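You operate a simulated robot arm through the tools that you are given. There is no shell and no other tool. Be economical: measure what you need, move in short steps, check, and stop when the job is done.

Carry out the task below with a simulated robot arm. There is one attempt and no reset: what you move stays moved.

TASK
Put the orange banded soap on top of the blue swab box. Then take the blue banded soap and put it on the white table.

Only the result counts: the job must be done as asked and must still hold three seconds after the hand-in. Knocking over, shifting, dropping, spilling or breaking anything else fails it.

THE ROBOT
A 7-joint arm with a two-finger parallel gripper, fixed in place. Base frame: the origin is at the foot of the arm, x ahead of it, y to its left, z up. Lengths are in mm, angles in degrees, forces in N, time in s.
With the tool pointing down near the work surface it reaches from about 280 to 680 mm from the base axis. Its first joint turns from -66.0 to 66.0 degrees. Payload 1.57 kg.
The tool frame sits at the grasp point between the pads (the TCP): z along the fingers, y along the line on which they close. The tips reach 30 mm beyond it. The gripper opens to 110 mm. The fingers are 24 mm wide and 12 mm thick; the gripper's body (48 by 112 mm) begins 78 mm behind the TCP.
Orientation is told as [roll, pitch, yaw] about the base's x, y, z axes, in that order, counted from this pose: with the fingers straight down and closing along the base's y, the tool's x points along the base's -x, its y along +y and its z along -z.

THE INTERFACE
- The arm moves only by the tool drive_tool. Its argument "series" is a list that holds one entry, the list of rows, each a list of 7 numbers: the shift along the base's x, y, z in m, then the turn, a rotation vector about the base's x, y, z in rad, then the finger opening in m, from 0 to 0.11. In form: [[[tx, ty, tz, rx, ry, rz, fingers], ...]]. A call has 1 to 10 rows; each row shifts and turns the commanded pose from where the row before left it. Each row takes 0.2 s and may step no farther than 50 mm and 8.6 degrees from the row before; otherwise, or with a gripper value out of range, the whole call is refused. A pose out of reach is approached as far as the arm can. The call stops where the force on the tool passes 40 N (or 10 N more than at its start, if that is more) or the arm is blocked; 0.2 s more then pass. The fingers move at their own pace (about 108 mm/s each) and stop on an object; they squeeze with about 24 N. The grip force told is the motor's: it shows also when the fingers shut on nothing. Time passes only in rows, and 0.2 s behind the last, so rows that do not move let the fingers close. The reply holds the time, the measured pose of the TCP, the force on the tool along the base axes, the opening and the grip force, in the units named above and with some noise, and new pictures: "show" is both (left out), scene, wrist or none.
- Cameras (640 x 400 px; columns grow to the right, rows downward): "scene" is fixed at [161.9, -387.9, 1402.3]; the picture's right is [0.81, -0.58, 0.00], its down [-0.35, -0.49, -0.80] and it looks along [0.47, 0.65, -0.60] (base axes); focal length 252 px, centre (320, 200). "wrist" rides on the gripper at [-36, 0, -80] in the tool frame; the picture's right is [0.00, -1.00, 0.00], its down [0.97, 0.00, -0.24] and it looks along [0.24, 0.00, 0.97] (tool axes); focal length 218 px, centre (320, 200).
- probe_pixels(camera, pixels): for up to 12 pixels [column, row] of the newest picture of that camera ("zoom" is the newest enlarged one), the place [x, y, z] in the base frame of the surface seen there, good to about 2 mm. It takes no simulated time.
- inspect(camera, box): a new picture of the part [left, top, right, bottom] of that camera's present view, enlarged. It takes no simulated time.
- job_done(): hands the job in; it is judged then, once.

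Work in short steps. Measure before you move; look again where a grasp or a placing could have gone wrong, and mend it. You have 80 turns and 120 pictures in all, those below and enlarged ones among them. Open the gripper and draw the arm clear of the work before you hand the job in, unless the task says otherwise; then end with one line.

The tools are called after "Call:" as name(argument=value, ...) on one line, values as JSON. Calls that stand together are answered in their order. drive_tool: Moves the arm, as the interface text tells. Its arguments: {"type":"object","properties":{"series":{"type":"array"},"show":{"type":"string","enum":["both","scene","wrist","none"]}},"required":["series"]} The other tools are called the same way: probe_pixels (camera, pixels) gives the place of the surface under pixels of a picture; inspect (camera, box) takes an enlarged picture of a part of a camera's view; job_done () hands the job in.

At the start:

```text
time: 0.0
position: [405.7, 160.4, 1191.0]
ee_rot: [0.0, 0.0, 0.1]
force: [-0.1, -0.3, -1.0]
opening: 109.8
finger_force: 0.1
```

scene: 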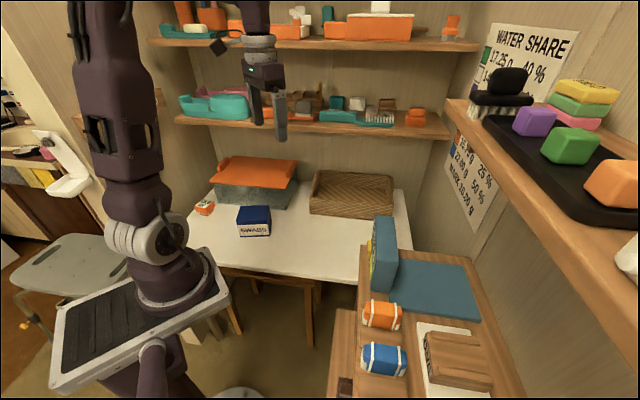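
wrist: 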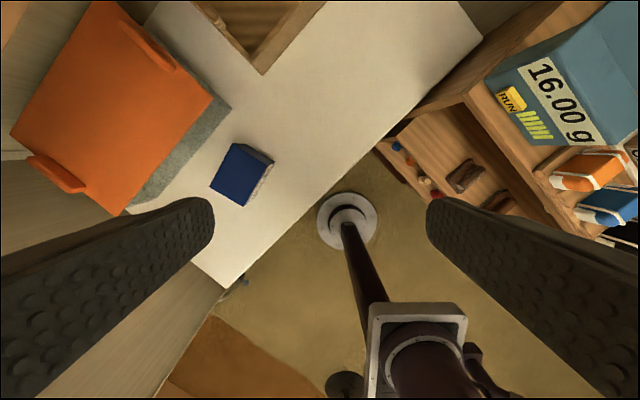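

The scene shows the blue box near (254,220), the orange soap near (382,315) and the blue soap near (384,358). I'll enlarge both areas to measure them.

Call:
inspect(camera="scene", box=[320, 240, 520, 400])

Call:
probe_pixels(camera="scene", pixels=[[254, 213], [240, 207], [268, 206], [271, 222], [239, 223], [300, 235], [340, 260], [384, 308], [382, 320], [383, 350], [383, 362], [375, 383]])

Call:
inspect(camera="scene", box=[180, 140, 420, 290])

```text
2.50 times, centred on (420, 320) of scene
```

zoom: 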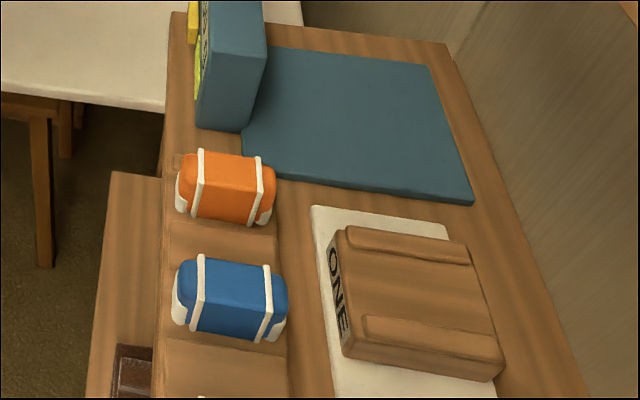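

```text
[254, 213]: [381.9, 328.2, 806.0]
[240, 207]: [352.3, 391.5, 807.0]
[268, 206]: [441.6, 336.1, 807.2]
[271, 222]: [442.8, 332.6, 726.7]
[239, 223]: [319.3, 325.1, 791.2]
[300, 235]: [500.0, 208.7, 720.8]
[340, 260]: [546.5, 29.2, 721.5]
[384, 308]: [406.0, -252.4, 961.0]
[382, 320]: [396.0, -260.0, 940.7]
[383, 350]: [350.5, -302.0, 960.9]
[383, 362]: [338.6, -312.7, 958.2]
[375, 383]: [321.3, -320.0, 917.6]
```

```text
2.67 times, centred on (300, 215) of scene
```

zoom: 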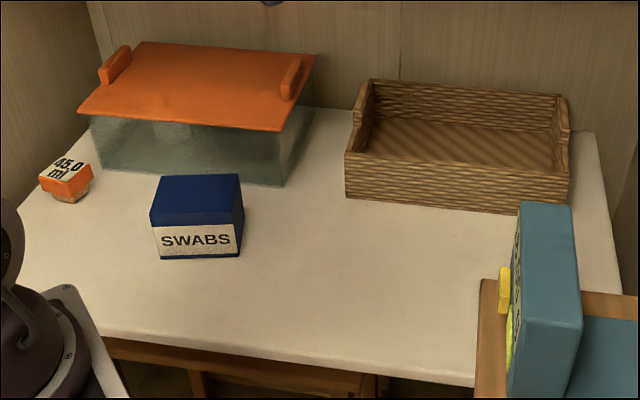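

I'll probe the soaps' outlines, the shelf around them, and the box top corners.

Call:
probe_pixels(camera="scene", pixels=[[371, 302], [396, 304], [399, 315], [368, 313], [364, 322], [396, 327], [374, 346], [397, 349], [400, 357], [372, 356], [395, 371], [375, 334]])

Call:
probe_pixels(camera="zoom", pixels=[[163, 178], [236, 177], [240, 208], [154, 210], [197, 193], [160, 255], [240, 252], [100, 165], [320, 300], [70, 165]])

```text
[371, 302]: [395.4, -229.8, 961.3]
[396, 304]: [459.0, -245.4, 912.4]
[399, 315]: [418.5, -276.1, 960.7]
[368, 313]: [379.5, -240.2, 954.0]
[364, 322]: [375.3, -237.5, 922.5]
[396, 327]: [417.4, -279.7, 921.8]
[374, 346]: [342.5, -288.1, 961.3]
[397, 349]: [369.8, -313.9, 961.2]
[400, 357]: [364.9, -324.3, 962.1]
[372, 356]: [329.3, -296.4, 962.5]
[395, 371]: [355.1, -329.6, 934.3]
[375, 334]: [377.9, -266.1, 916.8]
```

```text
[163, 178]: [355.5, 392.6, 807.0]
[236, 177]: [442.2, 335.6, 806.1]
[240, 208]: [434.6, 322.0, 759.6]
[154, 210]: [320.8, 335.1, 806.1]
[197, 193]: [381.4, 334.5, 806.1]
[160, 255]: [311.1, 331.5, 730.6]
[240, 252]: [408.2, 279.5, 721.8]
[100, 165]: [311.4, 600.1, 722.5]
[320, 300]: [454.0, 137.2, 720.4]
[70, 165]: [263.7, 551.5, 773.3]
```

Next I check the heights of the obstacles: the right-hand shelf (540,180), the balance (385,220), and the box with the wood block (455,350).

Call:
probe_pixels(camera="scene", pixels=[[386, 218], [380, 285], [376, 245], [450, 105], [540, 195], [632, 270], [600, 185], [455, 350], [430, 290], [340, 340], [490, 385], [345, 385]])

```text
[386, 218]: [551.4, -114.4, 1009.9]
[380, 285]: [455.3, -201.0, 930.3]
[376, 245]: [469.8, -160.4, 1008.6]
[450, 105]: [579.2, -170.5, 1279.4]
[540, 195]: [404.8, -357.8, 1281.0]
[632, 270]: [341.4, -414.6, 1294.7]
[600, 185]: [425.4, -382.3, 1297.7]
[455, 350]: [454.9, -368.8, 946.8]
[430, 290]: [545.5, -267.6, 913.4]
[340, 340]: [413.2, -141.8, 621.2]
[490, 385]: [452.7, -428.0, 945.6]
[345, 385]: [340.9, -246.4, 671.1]
```

The soaps' long axes point at about -43° with their tops at z≈961, and the shelf above begins at z≈1280. I swing toward them at moderate height, yawing -43°, for a look from the wrist.

Call:
drive_tool(series=[[[-0.0065, -0.0385, -0.008, 0, 0, -0.075, 0.062], [-0.0065, -0.0385, -0.008, 0, 0, -0.075, 0.062], [-0.0065, -0.0385, -0.008, 0, 0, -0.075, 0.062], [-0.0065, -0.0385, -0.008, 0, 0, -0.075, 0.062], [-0.0065, -0.0385, -0.008, 0, 0, -0.075, 0.062], [-0.0065, -0.0385, -0.008, 0, 0, -0.075, 0.062], [-0.0065, -0.0385, -0.008, 0, 0, -0.075, 0.062], [-0.0065, -0.0385, -0.008, 0, 0, -0.075, 0.062], [-0.0065, -0.0385, -0.008, 0, 0, -0.075, 0.062], [-0.0065, -0.0385, -0.008, 0, 0, -0.075, 0.062]]])

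```text
time: 2.2
position: [341.0, -226.8, 1110.7]
ee_rot: [0.0, 0.0, -43.1]
force: [0.0, 0.2, 0.1]
opening: 61.8
finger_force: 0.1
```

scene: 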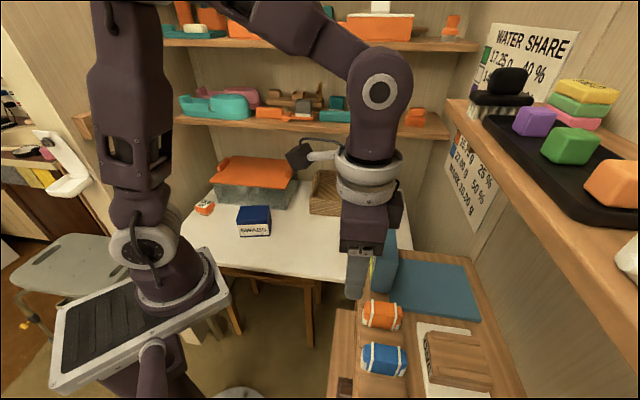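
wrist: 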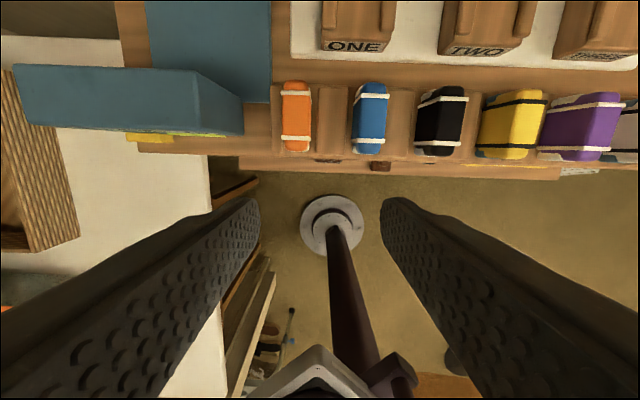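

The wrist view shows both soaps in their holder slots, orange at (296,116) and blue at (370,117). I probe their edges and the divider between them.

Call:
inspect(camera="wrist", box=[250, 70, 410, 170])

Call:
probe_pixels(camera="wrist", pixels=[[296, 84], [297, 148], [284, 116], [308, 116], [356, 118], [385, 118], [372, 86], [369, 151], [333, 118], [318, 118], [347, 118], [276, 118]])

```text
4.00 times, centred on (330, 120) of wrist
```

zoom: 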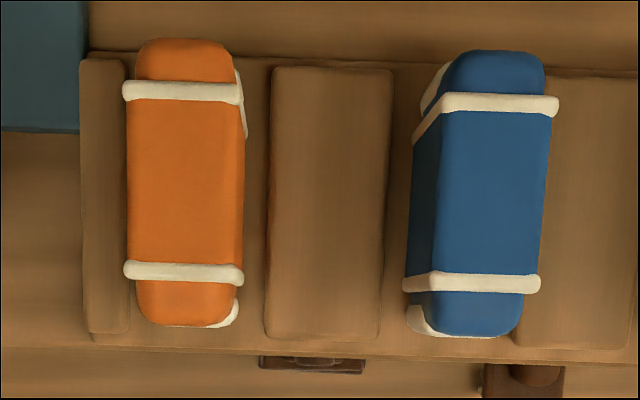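

```text
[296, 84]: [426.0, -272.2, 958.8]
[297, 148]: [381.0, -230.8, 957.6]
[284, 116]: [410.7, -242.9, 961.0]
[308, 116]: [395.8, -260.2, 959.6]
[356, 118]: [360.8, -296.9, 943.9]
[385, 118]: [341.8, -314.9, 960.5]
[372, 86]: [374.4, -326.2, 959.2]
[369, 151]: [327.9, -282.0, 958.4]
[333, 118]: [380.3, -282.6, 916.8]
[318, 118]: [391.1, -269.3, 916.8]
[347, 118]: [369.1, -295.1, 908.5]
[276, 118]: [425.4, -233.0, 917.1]
```

Orange's centre is (403.3, -251.5), about 25 mm wide with its top at 961; the dividers are at 917. I move to about 50 mm above it and check.

Call:
drive_tool(series=[[[0.0125, -0.005, -0.022, 0, 0, 0, 0.055], [0.0125, -0.005, -0.022, 0, 0, 0, 0.055], [0.0125, -0.005, -0.022, 0, 0, 0, 0.055], [0.0125, -0.005, -0.022, 0, 0, 0, 0.055], [0.0125, -0.005, -0.018, 0, 0, 0, 0.055], [0, 0, 0, 0, 0, 0, 0.055]]])

```text
time: 3.6
position: [403.2, -251.2, 1004.9]
ee_rot: [0.0, 0.1, -43.0]
force: [0.4, 0.6, -0.6]
opening: 55.0
finger_force: 0.0
```

scene: 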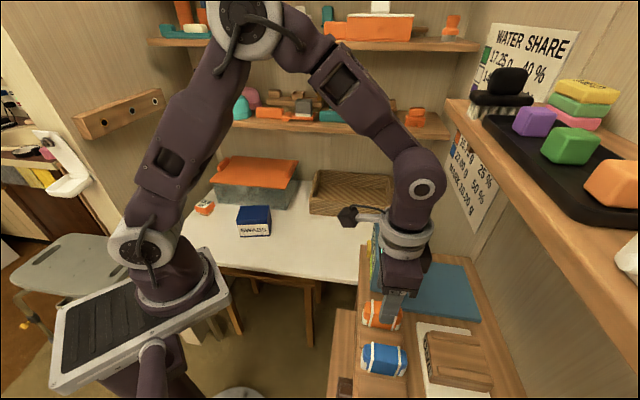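
wrist: 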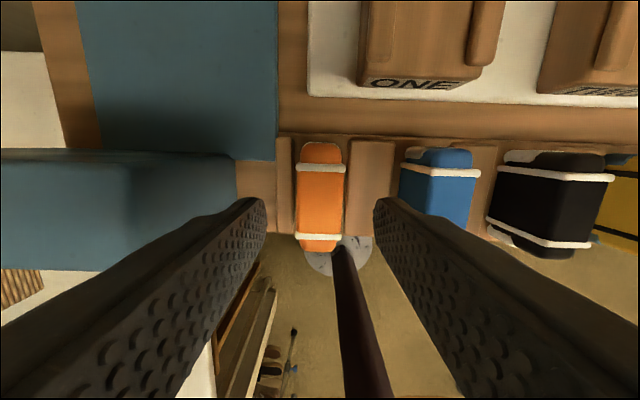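

The orange soap is centred between the fingers at (320,195). Before descending I check the balance's nearest edge and the soap centring.

Call:
probe_pixels(camera="wrist", pixels=[[228, 175], [228, 200], [300, 200], [341, 200], [322, 146], [320, 248]])

```text
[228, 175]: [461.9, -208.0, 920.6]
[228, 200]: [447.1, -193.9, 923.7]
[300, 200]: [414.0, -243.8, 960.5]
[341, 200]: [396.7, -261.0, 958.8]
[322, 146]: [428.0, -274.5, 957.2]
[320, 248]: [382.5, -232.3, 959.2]
```

Clearance to the balance is about 72 mm, which is enough. I descend to z≈952 and close.

Call:
drive_tool(series=[[[0.001, -0.001, -0.018, 0, 0, 0, 0.055], [0, 0, -0.018, 0, 0, 0, 0.055], [0, 0, -0.017, 0, 0, 0, 0.055], [0, 0, 0, 0, 0, 0, 0.055], [0, 0, 0, 0, 0, 0, 0.01], [0, 0, 0, 0, 0, 0, 0.01], [0, 0, 0, 0, 0, 0, 0.01]]])

```text
time: 5.2
position: [404.1, -252.4, 952.2]
ee_rot: [-0.1, 0.0, -42.9]
force: [-0.2, -0.1, -0.1]
opening: 27.4
finger_force: 23.9
```

scene: 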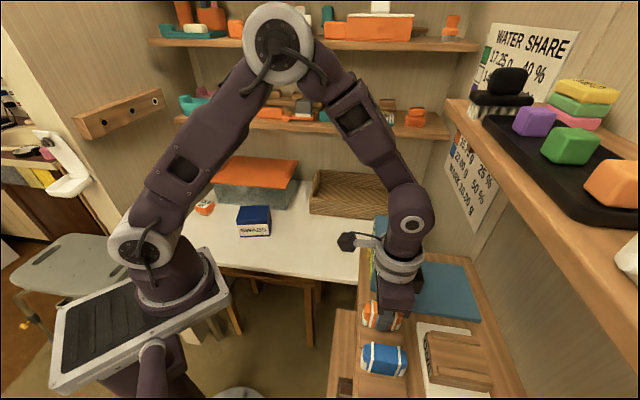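
wrist: 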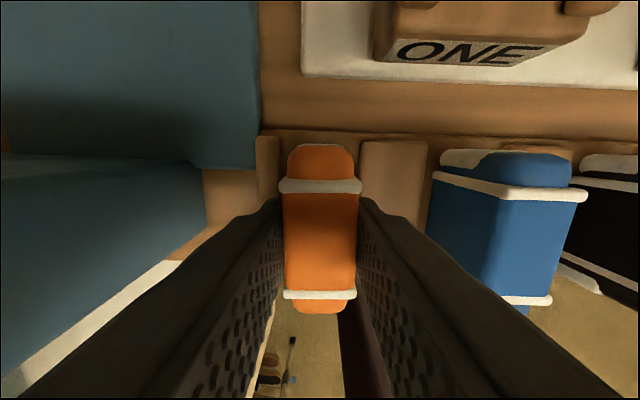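

Soap gripped at 27.4 mm with 24 N. I lift straight up 60 mm, then retreat from the shelf while rising.

Call:
drive_tool(series=[[[0, 0, 0.02, 0, 0, 0, 0.01], [0, 0, 0.02, 0, 0, 0, 0.01], [0, 0, 0.025, 0, 0, 0, 0.01], [-0.012, 0.005, 0.025, 0, 0, 0, 0.01], [-0.012, 0.005, 0.025, 0, 0, 0, 0.01], [-0.012, 0.01, 0.025, 0, 0, 0, 0.01], [-0.012, 0.01, 0.01, 0, 0, 0, 0.01]]])

```text
time: 6.8
position: [357.1, -222.3, 1103.5]
ee_rot: [-0.1, 0.0, -42.9]
force: [0.2, -0.3, -0.9]
opening: 27.7
finger_force: 23.9
```

scene: 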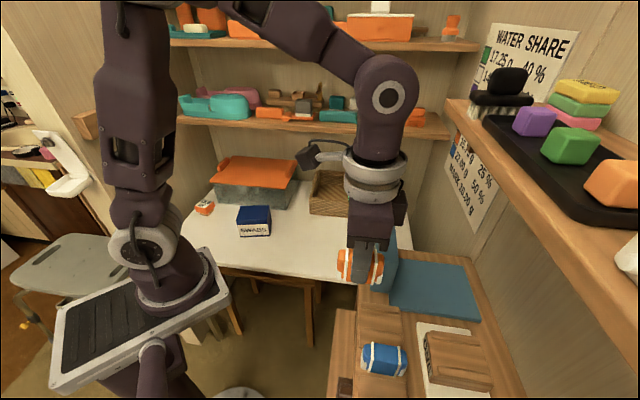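
wrist: 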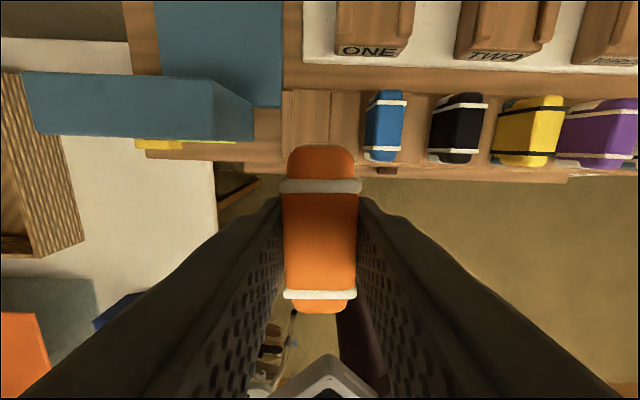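

The soap is held well. I probe the now-empty slot floor and the soap's lower edge to learn how far it hangs.

Call:
probe_pixels(camera="wrist", pixels=[[306, 115], [322, 115], [290, 115], [345, 115]])

Call:
inspect(camera="scene", box=[320, 220, 420, 300])

Call:
probe_pixels(camera="scene", pixels=[[348, 280], [346, 275], [374, 283], [344, 255], [220, 200], [280, 170], [298, 190]])

```text
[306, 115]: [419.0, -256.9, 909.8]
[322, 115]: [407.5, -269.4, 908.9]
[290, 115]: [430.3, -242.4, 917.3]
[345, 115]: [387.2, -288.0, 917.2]
```

```text
5.00 times, centred on (370, 260) of scene
```

zoom: 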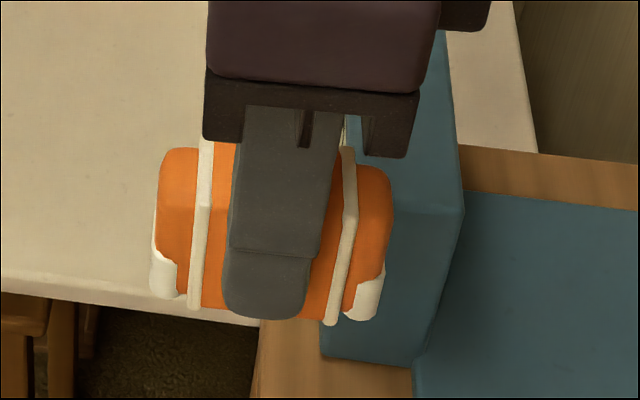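

```text
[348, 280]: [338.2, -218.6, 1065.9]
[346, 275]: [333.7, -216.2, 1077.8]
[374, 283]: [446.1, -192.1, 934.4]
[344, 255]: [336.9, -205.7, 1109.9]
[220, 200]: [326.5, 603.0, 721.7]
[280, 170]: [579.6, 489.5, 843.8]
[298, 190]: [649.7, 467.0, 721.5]
```

Slot floor is 909, so the soap's underside is about 43 mm below the TCP. That gives a release height of about 850 over the box (top 806.5). I swing toward the box, turning the yaw back to 0.

Call:
drive_tool(series=[[[0, 0.042, 0, 0, 0, 0.075, 0.01], [0, 0.042, 0, 0, 0, 0.075, 0.01], [0, 0.042, 0, 0, 0, 0.075, 0.01], [0, 0.042, 0, 0, 0, 0.075, 0.01], [0, 0.042, 0, 0, 0, 0.075, 0.01], [0.002, 0.042, 0, 0, 0, 0.075, 0.01], [0.002, 0.042, 0, 0, 0, 0.075, 0.01], [0.002, 0.042, 0, 0, 0, 0.075, 0.01], [0.002, 0.042, 0, 0, 0, 0.075, 0.01], [0.002, 0.042, 0, 0, 0, 0.075, 0.01]]])

```text
time: 9.0
position: [366.9, 200.0, 1103.1]
ee_rot: [0.0, 0.0, 0.1]
force: [-0.5, 0.4, -0.8]
opening: 27.5
finger_force: 24.1
```

scene: 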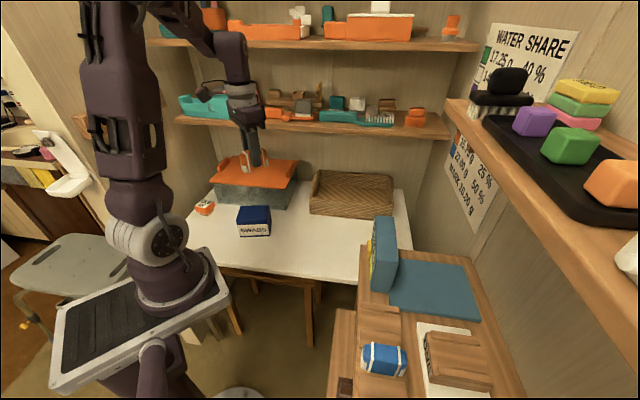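
wrist: 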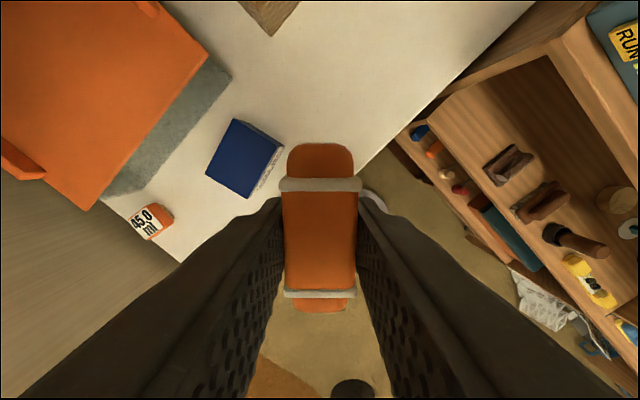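

The box is clear in the wrist view at (243,158), so I measure the corners of its top for the exact centre, plus the lid's near edge.

Call:
probe_pixels(camera="wrist", pixels=[[235, 122], [208, 175], [249, 196], [278, 149], [243, 158], [205, 60], [90, 207]])

```text
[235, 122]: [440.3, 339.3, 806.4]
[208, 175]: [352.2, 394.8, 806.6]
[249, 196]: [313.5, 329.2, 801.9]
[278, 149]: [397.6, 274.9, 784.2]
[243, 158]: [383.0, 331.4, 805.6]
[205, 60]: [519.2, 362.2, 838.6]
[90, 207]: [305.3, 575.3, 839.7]
```

Box-top centre is (378.5, 335.5). I go above it at z≈885 and check the view before lowering.

Call:
drive_tool(series=[[[0.003, 0.034, -0.01, 0, 0, 0, 0.01], [0.003, 0.034, -0.02, 0, 0, 0, 0.01], [0.003, 0.034, -0.03, 0, 0, 0, 0.01], [0.0026, 0.0335, -0.035, 0, 0, 0, 0.01], [0, 0, -0.035, 0, 0, 0, 0.01], [0, 0, -0.035, 0, 0, 0, 0.01], [0, 0, -0.03, 0, 0, 0, 0.01], [0, 0, -0.023, 0, 0, 0, 0.01], [0, 0, 0, 0, 0, 0, 0.01]]])

Call:
inspect(camera="scene", box=[200, 160, 320, 260])

```text
time: 11.0
position: [377.9, 334.7, 883.8]
ee_rot: [0.0, 0.0, 0.0]
force: [0.5, 0.1, -1.3]
opening: 27.5
finger_force: 23.9
```

scene: 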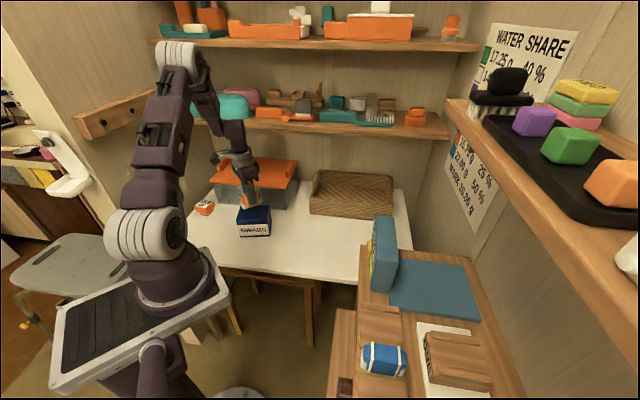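
wrist: 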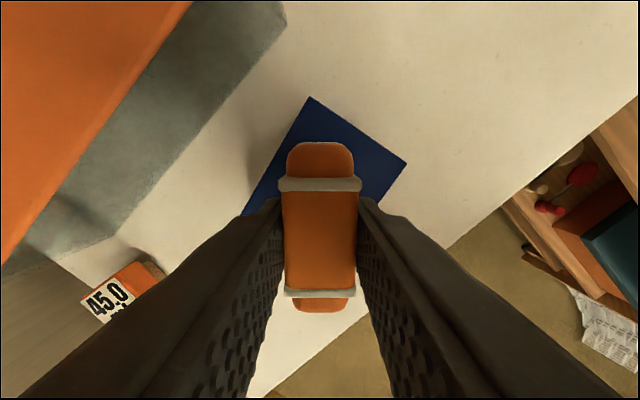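

```text
4.00 times, centred on (260, 210) of scene
```

zoom: 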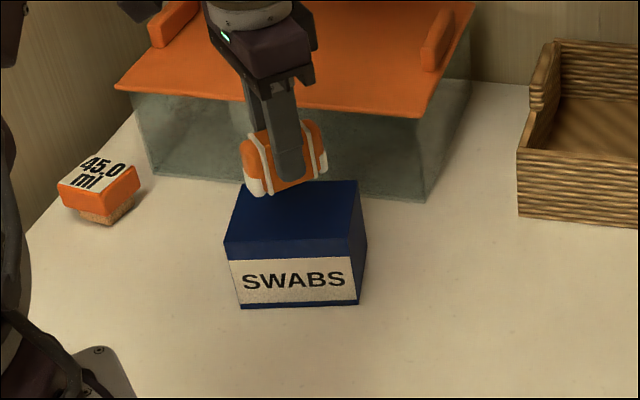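

It is centred over the box. I lower in small steps to z≈852 and watch the force.

Call:
drive_tool(series=[[[0, 0, -0.012, 0, 0, 0, 0.01], [0, 0, -0.01, 0, 0, 0, 0.01], [0, 0, -0.006, 0, 0, 0, 0.01], [0, 0, -0.003, 0, 0, 0, 0.01], [0, 0, 0, 0, 0, 0, 0.01]]], show="none")

Call:
inspect(camera="scene", box=[220, 180, 290, 240])

```text
time: 12.2
position: [377.7, 333.8, 853.1]
ee_rot: [0.0, 0.1, 0.0]
force: [-0.2, -0.3, 0.1]
opening: 27.4
finger_force: 24.0
```

```text
6.67 times, centred on (255, 210) of scene
```

zoom: 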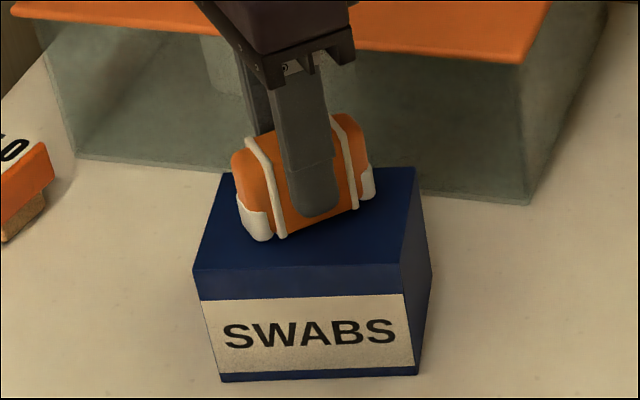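

The soap's base is just above the box top and within its edges. I lower in 1 mm steps until contact.

Call:
drive_tool(series=[[[0, 0, -0.001, 0, 0, 0, 0.01], [0, 0, -0.001, 0, 0, 0, 0.01], [0, 0, -0.001, 0, 0, 0, 0.01], [0, 0, 0, 0, 0, 0, 0.01]]], show="none")

```text
time: 13.2
position: [377.9, 334.3, 850.8]
ee_rot: [0.0, 0.0, -0.1]
force: [0.2, 0.3, -1.4]
opening: 28.0
finger_force: 24.1
```

No contact yet, so I continue 1 mm at a time.

Call:
drive_tool(series=[[[0, 0, -0.001, 0, 0, 0, 0.01], [0, 0, 0, 0, 0, 0, 0.01]]], show="none")

Call:
drive_tool(series=[[[0, 0, -0.001, 0, 0, 0, 0.01], [0, 0, 0, 0, 0, 0, 0.01]]], show="none")

```text
time: 13.8
position: [377.8, 334.6, 848.7]
ee_rot: [0.0, 0.0, -0.1]
force: [0.0, -0.5, 3.0]
opening: 27.8
finger_force: 23.7
```

```text
time: 14.4
position: [376.8, 333.0, 848.7]
ee_rot: [0.0, -0.1, 0.1]
force: [-3.3, -3.8, 25.8]
opening: 27.9
finger_force: 23.9
```

Contact is confirmed at 25.8 N upward. I ease up 1 mm and open gently.

Call:
drive_tool(series=[[[0, 0, 0.001, 0, 0, 0, 0.01], [0, 0, 0, 0, 0, 0, 0.03], [0, 0, 0, 0, 0, 0, 0.036], [0, 0, 0, 0, 0, 0, 0.046], [0, 0, 0, 0, 0, 0, 0.056], [0, 0, 0, 0, 0, 0, 0.056]]])

```text
time: 15.8
position: [377.1, 333.7, 850.5]
ee_rot: [0.1, -0.1, 0.0]
force: [-0.7, 0.0, 0.1]
opening: 56.1
finger_force: 0.0
```

scene: 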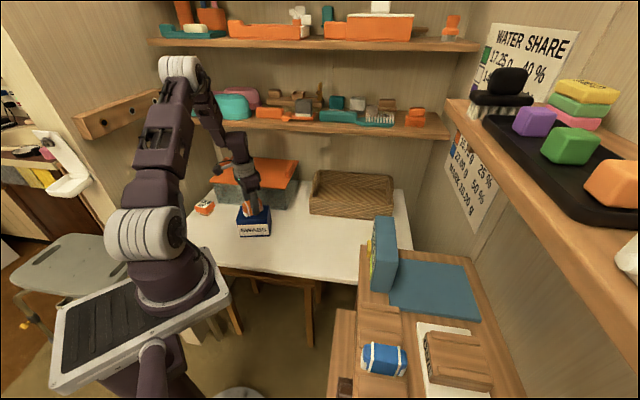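
wrist: 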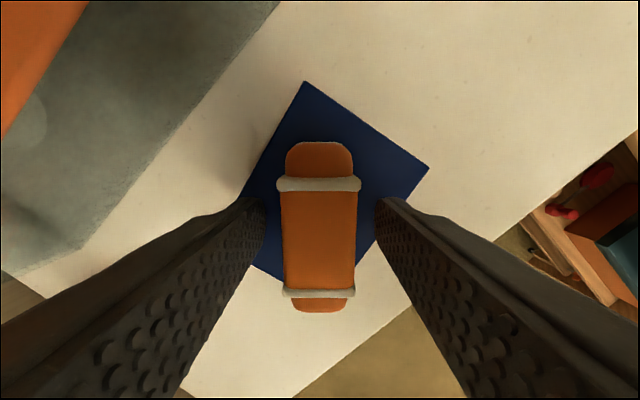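

The soap stands on its own on the box, free of both fingers. I raise straight up and start swinging back.

Call:
drive_tool(series=[[[0, 0, 0.02, 0, 0, 0, 0.056], [0, 0, 0.035, 0, 0, 0, 0.056], [0, 0, 0.045, 0, 0, 0, 0.056], [0, 0, 0.045, 0, 0, 0, 0.056], [0, 0, 0.045, 0, 0, 0, 0.056], [0, -0.03, 0.035, 0, 0, 0, 0.056], [0, -0.04, 0.03, 0, 0, 0, 0.056], [0, -0.045, 0, 0, 0, 0, 0.056]]])

Call:
inspect(camera="scene", box=[220, 180, 290, 240])

```text
time: 17.6
position: [377.6, 217.0, 1104.3]
ee_rot: [-0.1, 0.0, 0.1]
force: [1.1, -0.4, -0.1]
opening: 56.1
finger_force: 0.0
```

scene: 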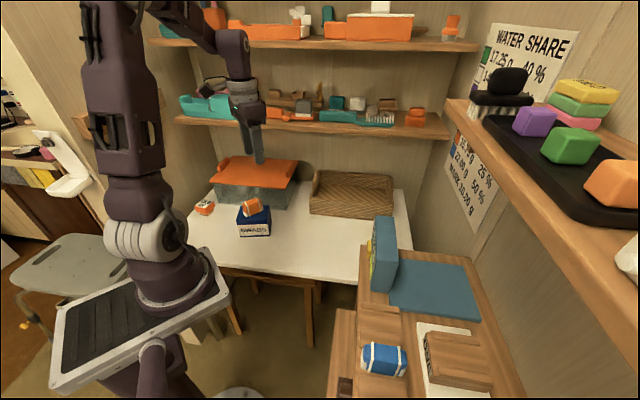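
wrist: 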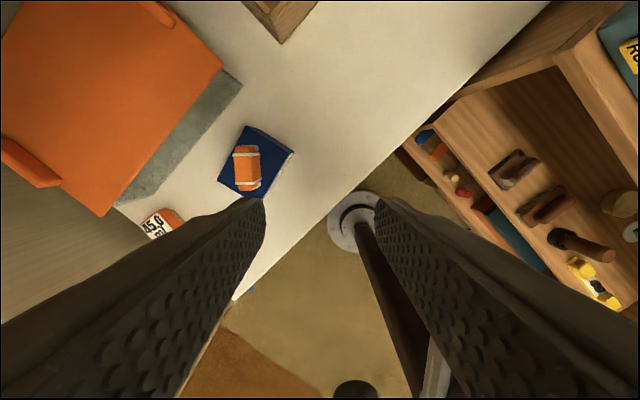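

```text
6.67 times, centred on (255, 210) of scene
```

zoom: 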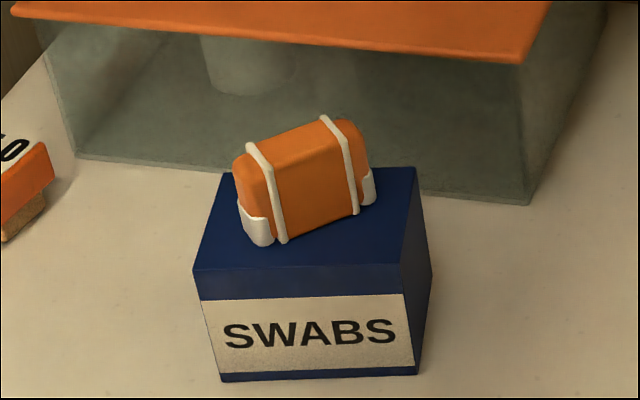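

Orange soap sits flat on the box. Now I swing back toward the blue soap.

Call:
drive_tool(series=[[[-0.004, -0.045, 0, 0, 0, -0.076, 0.056], [-0.004, -0.045, 0, 0, 0, -0.076, 0.056], [-0.004, -0.045, 0, 0, 0, -0.076, 0.056], [-0.004, -0.045, 0, 0, 0, -0.076, 0.056], [-0.004, -0.045, 0, 0, 0, -0.076, 0.056], [-0.006, -0.045, 0, 0, 0, -0.076, 0.056], [-0.006, -0.045, 0, 0, 0, -0.076, 0.056], [-0.006, -0.045, 0, 0, 0, -0.076, 0.056], [-0.006, -0.045, 0, 0, 0, -0.076, 0.056], [-0.006, -0.045, 0, 0, 0, -0.076, 0.056]]], show="none")

Call:
drive_tool(series=[[[0.003, -0.012, -0.015, 0, 0, 0, 0.056], [0.003, -0.012, -0.015, 0, 0, 0, 0.056], [0.003, -0.012, -0.015, 0, 0, 0, 0.056], [0, 0, 0, 0, 0, 0, 0.056]]])

```text
time: 19.8
position: [328.9, -232.5, 1104.3]
ee_rot: [-0.1, 0.0, -43.5]
force: [0.1, 0.8, 0.2]
opening: 56.1
finger_force: 0.1
```

```text
time: 20.8
position: [337.3, -267.6, 1059.3]
ee_rot: [0.0, -0.1, -43.5]
force: [0.3, 0.1, 0.3]
opening: 56.0
finger_force: 0.1
```

scene: 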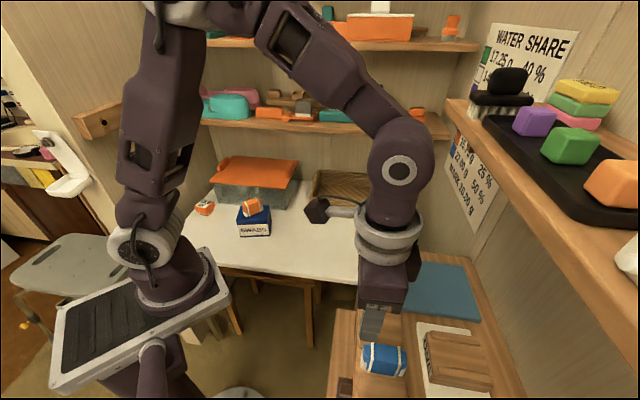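
wrist: 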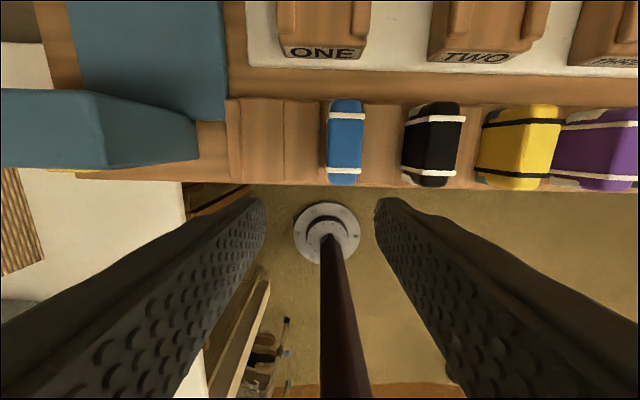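

The blue soap is at (345,143) with the black one next to it at (432,145). I measure both.

Call:
probe_pixels(camera="wrist", pixels=[[346, 101], [343, 183], [332, 143], [360, 143], [406, 145], [416, 145], [432, 145], [385, 143], [305, 143]])

```text
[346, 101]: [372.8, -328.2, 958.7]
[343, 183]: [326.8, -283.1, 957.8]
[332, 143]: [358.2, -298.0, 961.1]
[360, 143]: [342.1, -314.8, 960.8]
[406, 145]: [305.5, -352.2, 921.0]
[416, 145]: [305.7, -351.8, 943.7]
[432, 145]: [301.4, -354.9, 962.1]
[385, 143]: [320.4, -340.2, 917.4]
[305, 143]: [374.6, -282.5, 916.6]
```

Blue's centre is (350,-306), and the black one is 63 mm from it while my fingers reach 40 mm. I move over it and stop at z≈1000.

Call:
drive_tool(series=[[[0.0042, -0.0128, -0.016, 0, 0, 0, 0.056], [0.0042, -0.0128, -0.016, 0, 0, 0, 0.056], [0.0042, -0.0128, -0.016, 0, 0, 0, 0.056], [0, 0, -0.01, 0, 0, 0, 0.056], [0, 0, 0, 0, 0, 0, 0.056]]])

```text
time: 22.0
position: [349.9, -305.8, 1001.8]
ee_rot: [0.0, -0.1, -43.4]
force: [-0.3, 0.5, -0.2]
opening: 55.9
finger_force: 0.1
```

scene: 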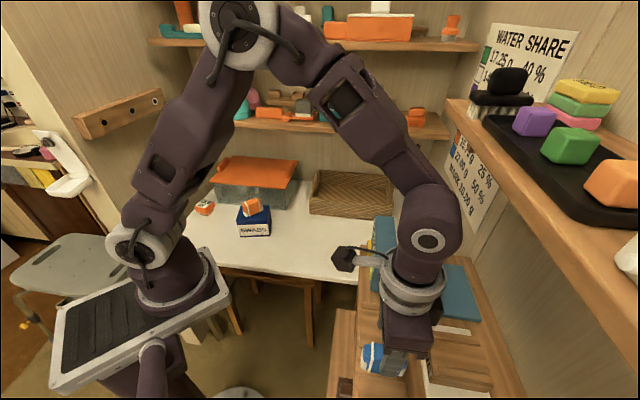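
wrist: 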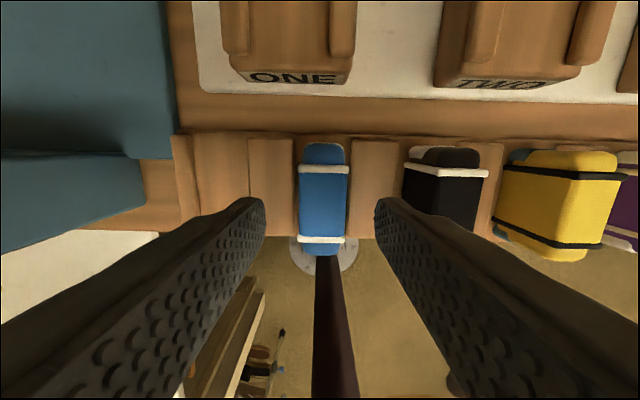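

The soap is centred at (323,200). I descend 50 mm and close.

Call:
drive_tool(series=[[[0, 0, -0.017, 0, 0, 0, 0.056], [0, 0, -0.017, 0, 0, 0, 0.056], [0, 0, -0.016, 0, 0, 0, 0.056], [0, 0, 0, 0, 0, 0, 0.056], [0, 0, 0, 0, 0, 0, 0.01], [0, 0, 0, 0, 0, 0, 0.01], [0, 0, 0, 0, 0, 0, 0.01]]])

```text
time: 23.6
position: [350.2, -305.2, 951.5]
ee_rot: [0.0, 0.1, -43.4]
force: [-0.2, -0.2, -1.3]
opening: 27.7
finger_force: 23.9
```

scene: 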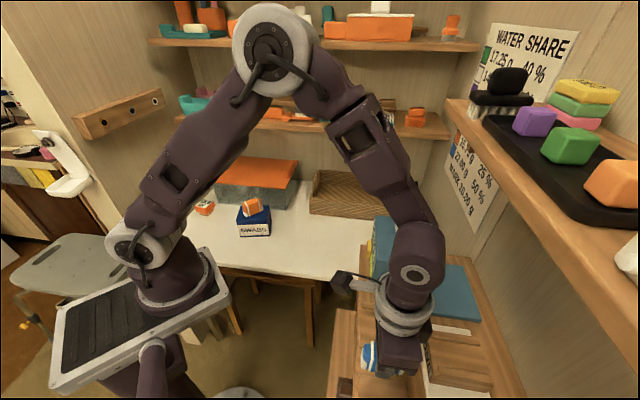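
wrist: 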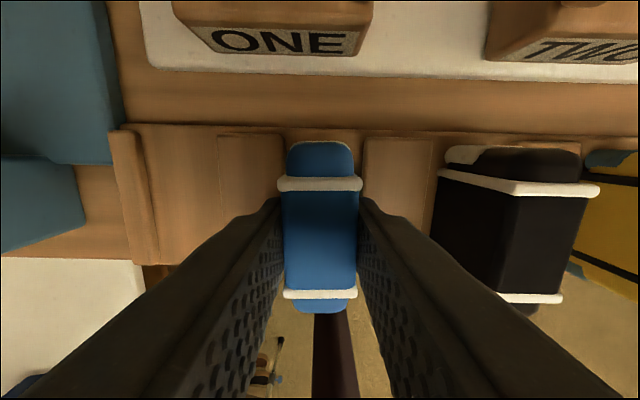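

Gripped at 27.7 mm. I lift straight up, then retreat as before.

Call:
drive_tool(series=[[[0, 0, 0.02, 0, 0, 0, 0.01], [0, 0, 0.02, 0, 0, 0, 0.01], [0, 0, 0.025, 0, 0, 0, 0.01], [-0.005, 0.012, 0.025, 0, 0, 0, 0.01], [-0.005, 0.02, 0.025, 0, 0, 0, 0.01], [-0.005, 0.025, 0.025, 0, 0, 0, 0.01], [0.005, 0.03, 0.01, 0, 0, 0, 0.01]]])

```text
time: 25.2
position: [339.1, -219.0, 1102.0]
ee_rot: [-0.1, 0.0, -43.5]
force: [-0.2, -0.1, -0.4]
opening: 27.5
finger_force: 24.1
```

scene: 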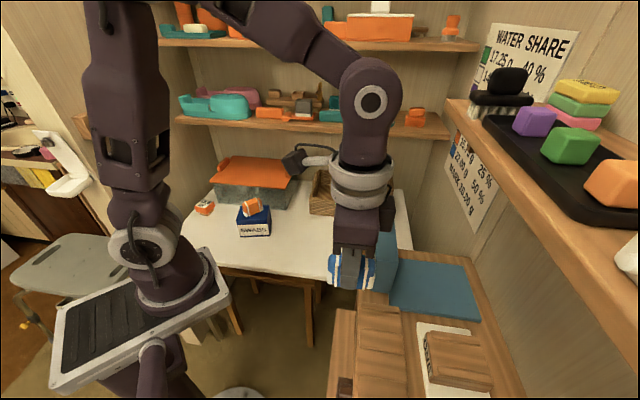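
wrist: 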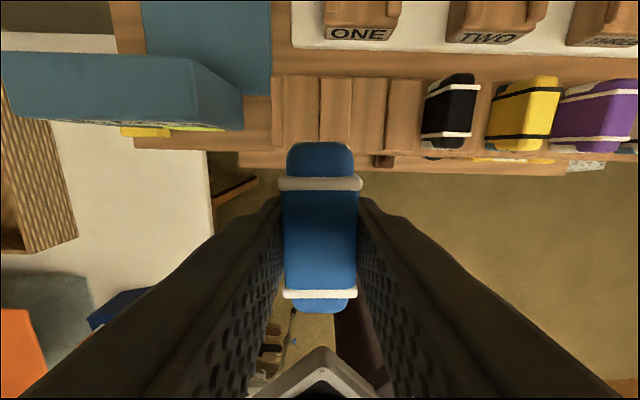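

The blue soap is held. I probe the open area of the white table for a place: near edge, basket front, and the middle at around (300,232).

Call:
probe_pixels(camera="scene", pixels=[[300, 232], [312, 218], [298, 250], [298, 268], [320, 225], [290, 225], [281, 212]])

```text
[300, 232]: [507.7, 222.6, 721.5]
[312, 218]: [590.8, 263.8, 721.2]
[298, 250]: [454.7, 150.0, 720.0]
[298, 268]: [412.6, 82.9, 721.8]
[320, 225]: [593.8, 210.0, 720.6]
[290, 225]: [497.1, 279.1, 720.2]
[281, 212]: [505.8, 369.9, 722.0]
```

The table at (495, 205) is clear on all sides by more than 90 mm. I swing over it at height.

Call:
drive_tool(series=[[[0.008, 0.042, 0, 0, 0, 0.0757, 0.01], [0.008, 0.042, 0, 0, 0, 0.0757, 0.01], [0.012, 0.042, 0, 0, 0, 0.0757, 0.01], [0.016, 0.042, 0, 0, 0, 0.0757, 0.01], [0.016, 0.042, 0, 0, 0, 0.0757, 0.01], [0.018, 0.042, 0, 0, 0, 0.0757, 0.01], [0.018, 0.042, 0, 0, 0, 0.0757, 0.01], [0.02, 0.042, 0, 0, 0, 0.0757, 0.01], [0.02, 0.042, 0, 0, 0, 0.0757, 0.01], [0.02, 0.042, 0, 0, 0, 0.0757, 0.01]]], show="none")

Call:
drive_tool(series=[[[0, 0, -0.04, 0, 0, 0, 0.01], [0, 0, -0.045, 0, 0, 0, 0.01], [0, 0, -0.045, 0, 0, 0, 0.01], [0, 0, -0.045, 0, 0, 0, 0.01], [0, 0, -0.04, 0, 0, 0, 0.01], [0, 0, -0.035, 0, 0, 0, 0.01], [0, 0, 0, 0, 0, 0, 0.01]]])

```text
time: 27.4
position: [494.4, 202.3, 1100.6]
ee_rot: [0.0, 0.0, 0.0]
force: [0.1, 0.0, -0.7]
opening: 27.5
finger_force: 24.4
```

```text
time: 29.0
position: [494.5, 201.5, 850.8]
ee_rot: [0.1, 0.1, -0.1]
force: [0.4, 0.9, -1.7]
opening: 27.7
finger_force: 24.1
```

scene: 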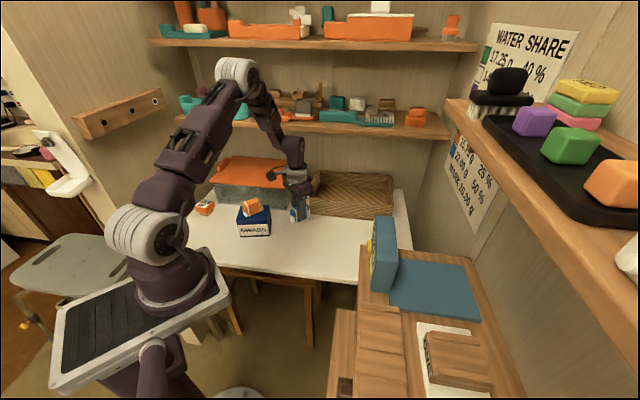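
wrist: 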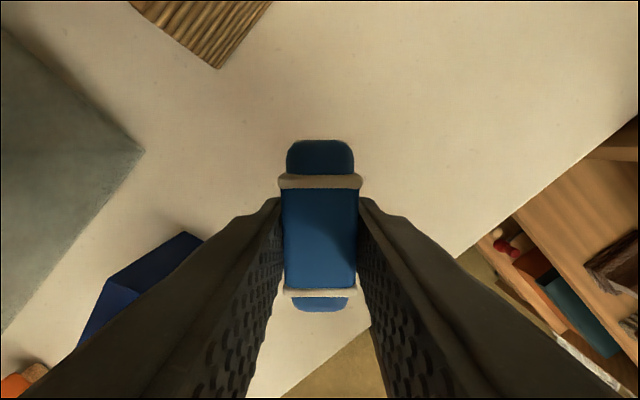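

The space below is clear table. I lower to z≈766, slowing toward the end.

Call:
drive_tool(series=[[[0, 0, -0.03, 0, 0, 0, 0.01], [0, 0, -0.025, 0, 0, 0, 0.01], [0, 0, -0.015, 0, 0, 0, 0.01], [0, 0, -0.008, 0, 0, 0, 0.01], [0, 0, -0.005, 0, 0, 0, 0.01], [0, 0, -0.001, 0, 0, 0, 0.01], [0, 0, 0, 0, 0, 0, 0.01]]], show="none")

Call:
drive_tool(series=[[[0, 0, -0.001, 0, 0, 0, 0.01], [0, 0, -0.001, 0, 0, 0, 0.01], [0, 0, 0, 0, 0, 0, 0.01]]], show="none")

```text
time: 30.6
position: [496.2, 201.6, 767.7]
ee_rot: [-0.1, 0.0, -0.1]
force: [0.1, 0.0, -0.6]
opening: 27.6
finger_force: 24.0
```

```text
time: 31.4
position: [494.6, 202.2, 765.0]
ee_rot: [-0.1, 0.1, -0.1]
force: [-0.3, -0.2, -0.5]
opening: 27.5
finger_force: 23.8
```

No contact yet, so I keep going in 1 mm steps.

Call:
drive_tool(series=[[[0, 0, -0.001, 0, 0, 0, 0.01], [0, 0, 0, 0, 0, 0, 0.01]]], show="none")

Call:
drive_tool(series=[[[0, 0, -0.001, 0, 0, 0, 0.01], [0, 0, 0, 0, 0, 0, 0.01]]], show="none")

```text
time: 32.0
position: [496.3, 201.8, 765.0]
ee_rot: [0.0, -0.1, -0.2]
force: [0.3, 0.7, -1.1]
opening: 27.8
finger_force: 24.1
```

```text
time: 32.6
position: [494.7, 201.3, 764.5]
ee_rot: [0.0, 0.0, -0.2]
force: [-0.9, -1.1, 9.2]
opening: 27.6
finger_force: 23.8
```

Contact at 9 N. I open gently and look.

Call:
drive_tool(series=[[[0, 0, 0, 0, 0, 0, 0.03], [0, 0, 0, 0, 0, 0, 0.036], [0, 0, 0, 0, 0, 0, 0.046], [0, 0, 0, 0, 0, 0, 0.056], [0, 0, 0, 0, 0, 0, 0.056]]], show="wrist")

```text
time: 33.8
position: [494.4, 201.3, 764.1]
ee_rot: [0.1, -0.1, 0.0]
force: [-0.1, 0.2, -0.3]
opening: 55.9
finger_force: 0.0
```

wrist: 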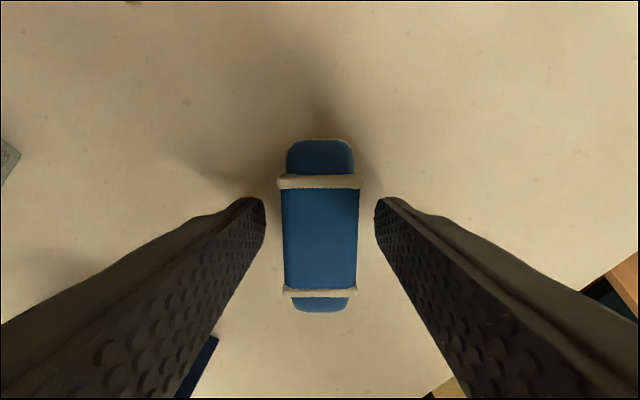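

The soap stands free between the fingers. I raise the arm straight up and clear.

Call:
drive_tool(series=[[[0, 0, 0.02, 0, 0, 0, 0.056], [0, 0, 0.03, 0, 0, 0, 0.056], [0, 0, 0.045, 0, 0, 0, 0.056], [0, 0, 0.045, 0, 0, 0, 0.056], [0, 0, 0.045, 0, 0, 0, 0.056], [0, 0, 0.045, 0, 0, 0, 0.08], [0, 0, 0.045, 0, 0, 0, 0.1], [-0.01, -0.03, 0.035, 0, 0, 0, 0.11], [-0.015, -0.04, 0.02, 0, 0, 0, 0.11], [-0.015, -0.04, 0.02, 0, 0, 0, 0.11]]])

Call:
inspect(camera="scene", box=[200, 160, 360, 260])

```text
time: 36.0
position: [457.0, 91.5, 1113.7]
ee_rot: [0.0, 0.0, -0.2]
force: [-0.7, 0.2, 0.9]
opening: 110.0
finger_force: 0.0
```

scene: 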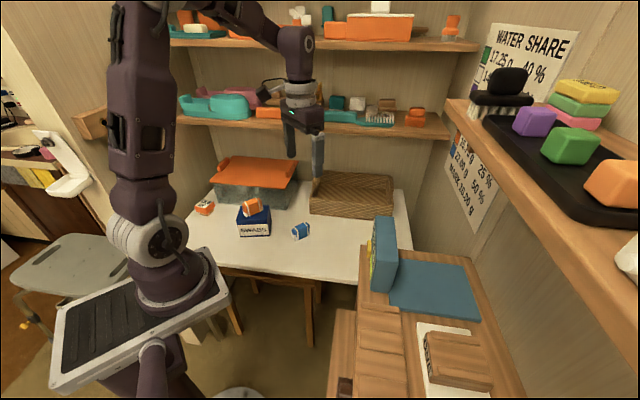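
wrist: 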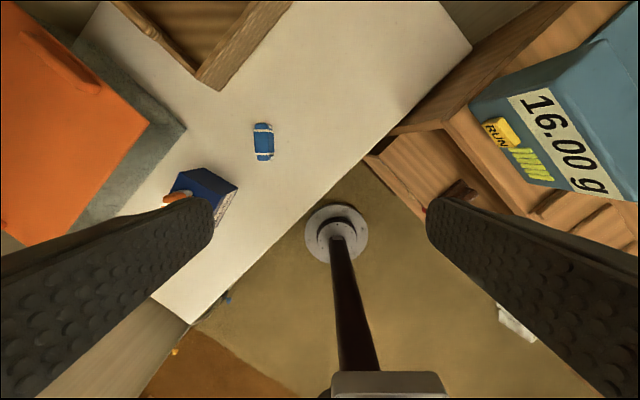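

```text
4.00 times, centred on (280, 210) of scene
```

zoom: 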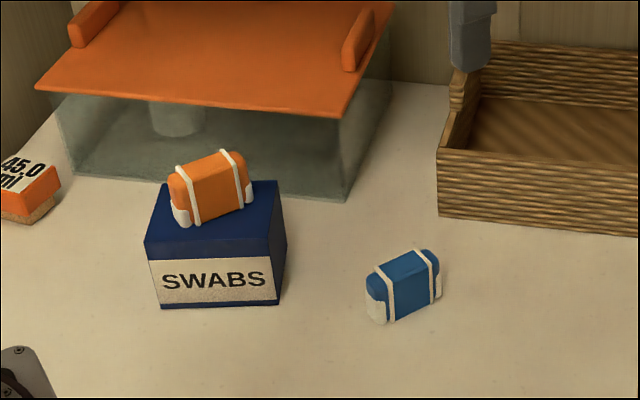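

Orange stands on the swab box and blue stands on the white table. The arm is clear with the gripper open, so I hand in.

Call:
job_done()

```text
The job is handed in.
```

The orange banded soap is on top of the blue swab box and the blue banded soap is on the white table; nothing else looked disturbed in the last pictures, and the job is handed in.
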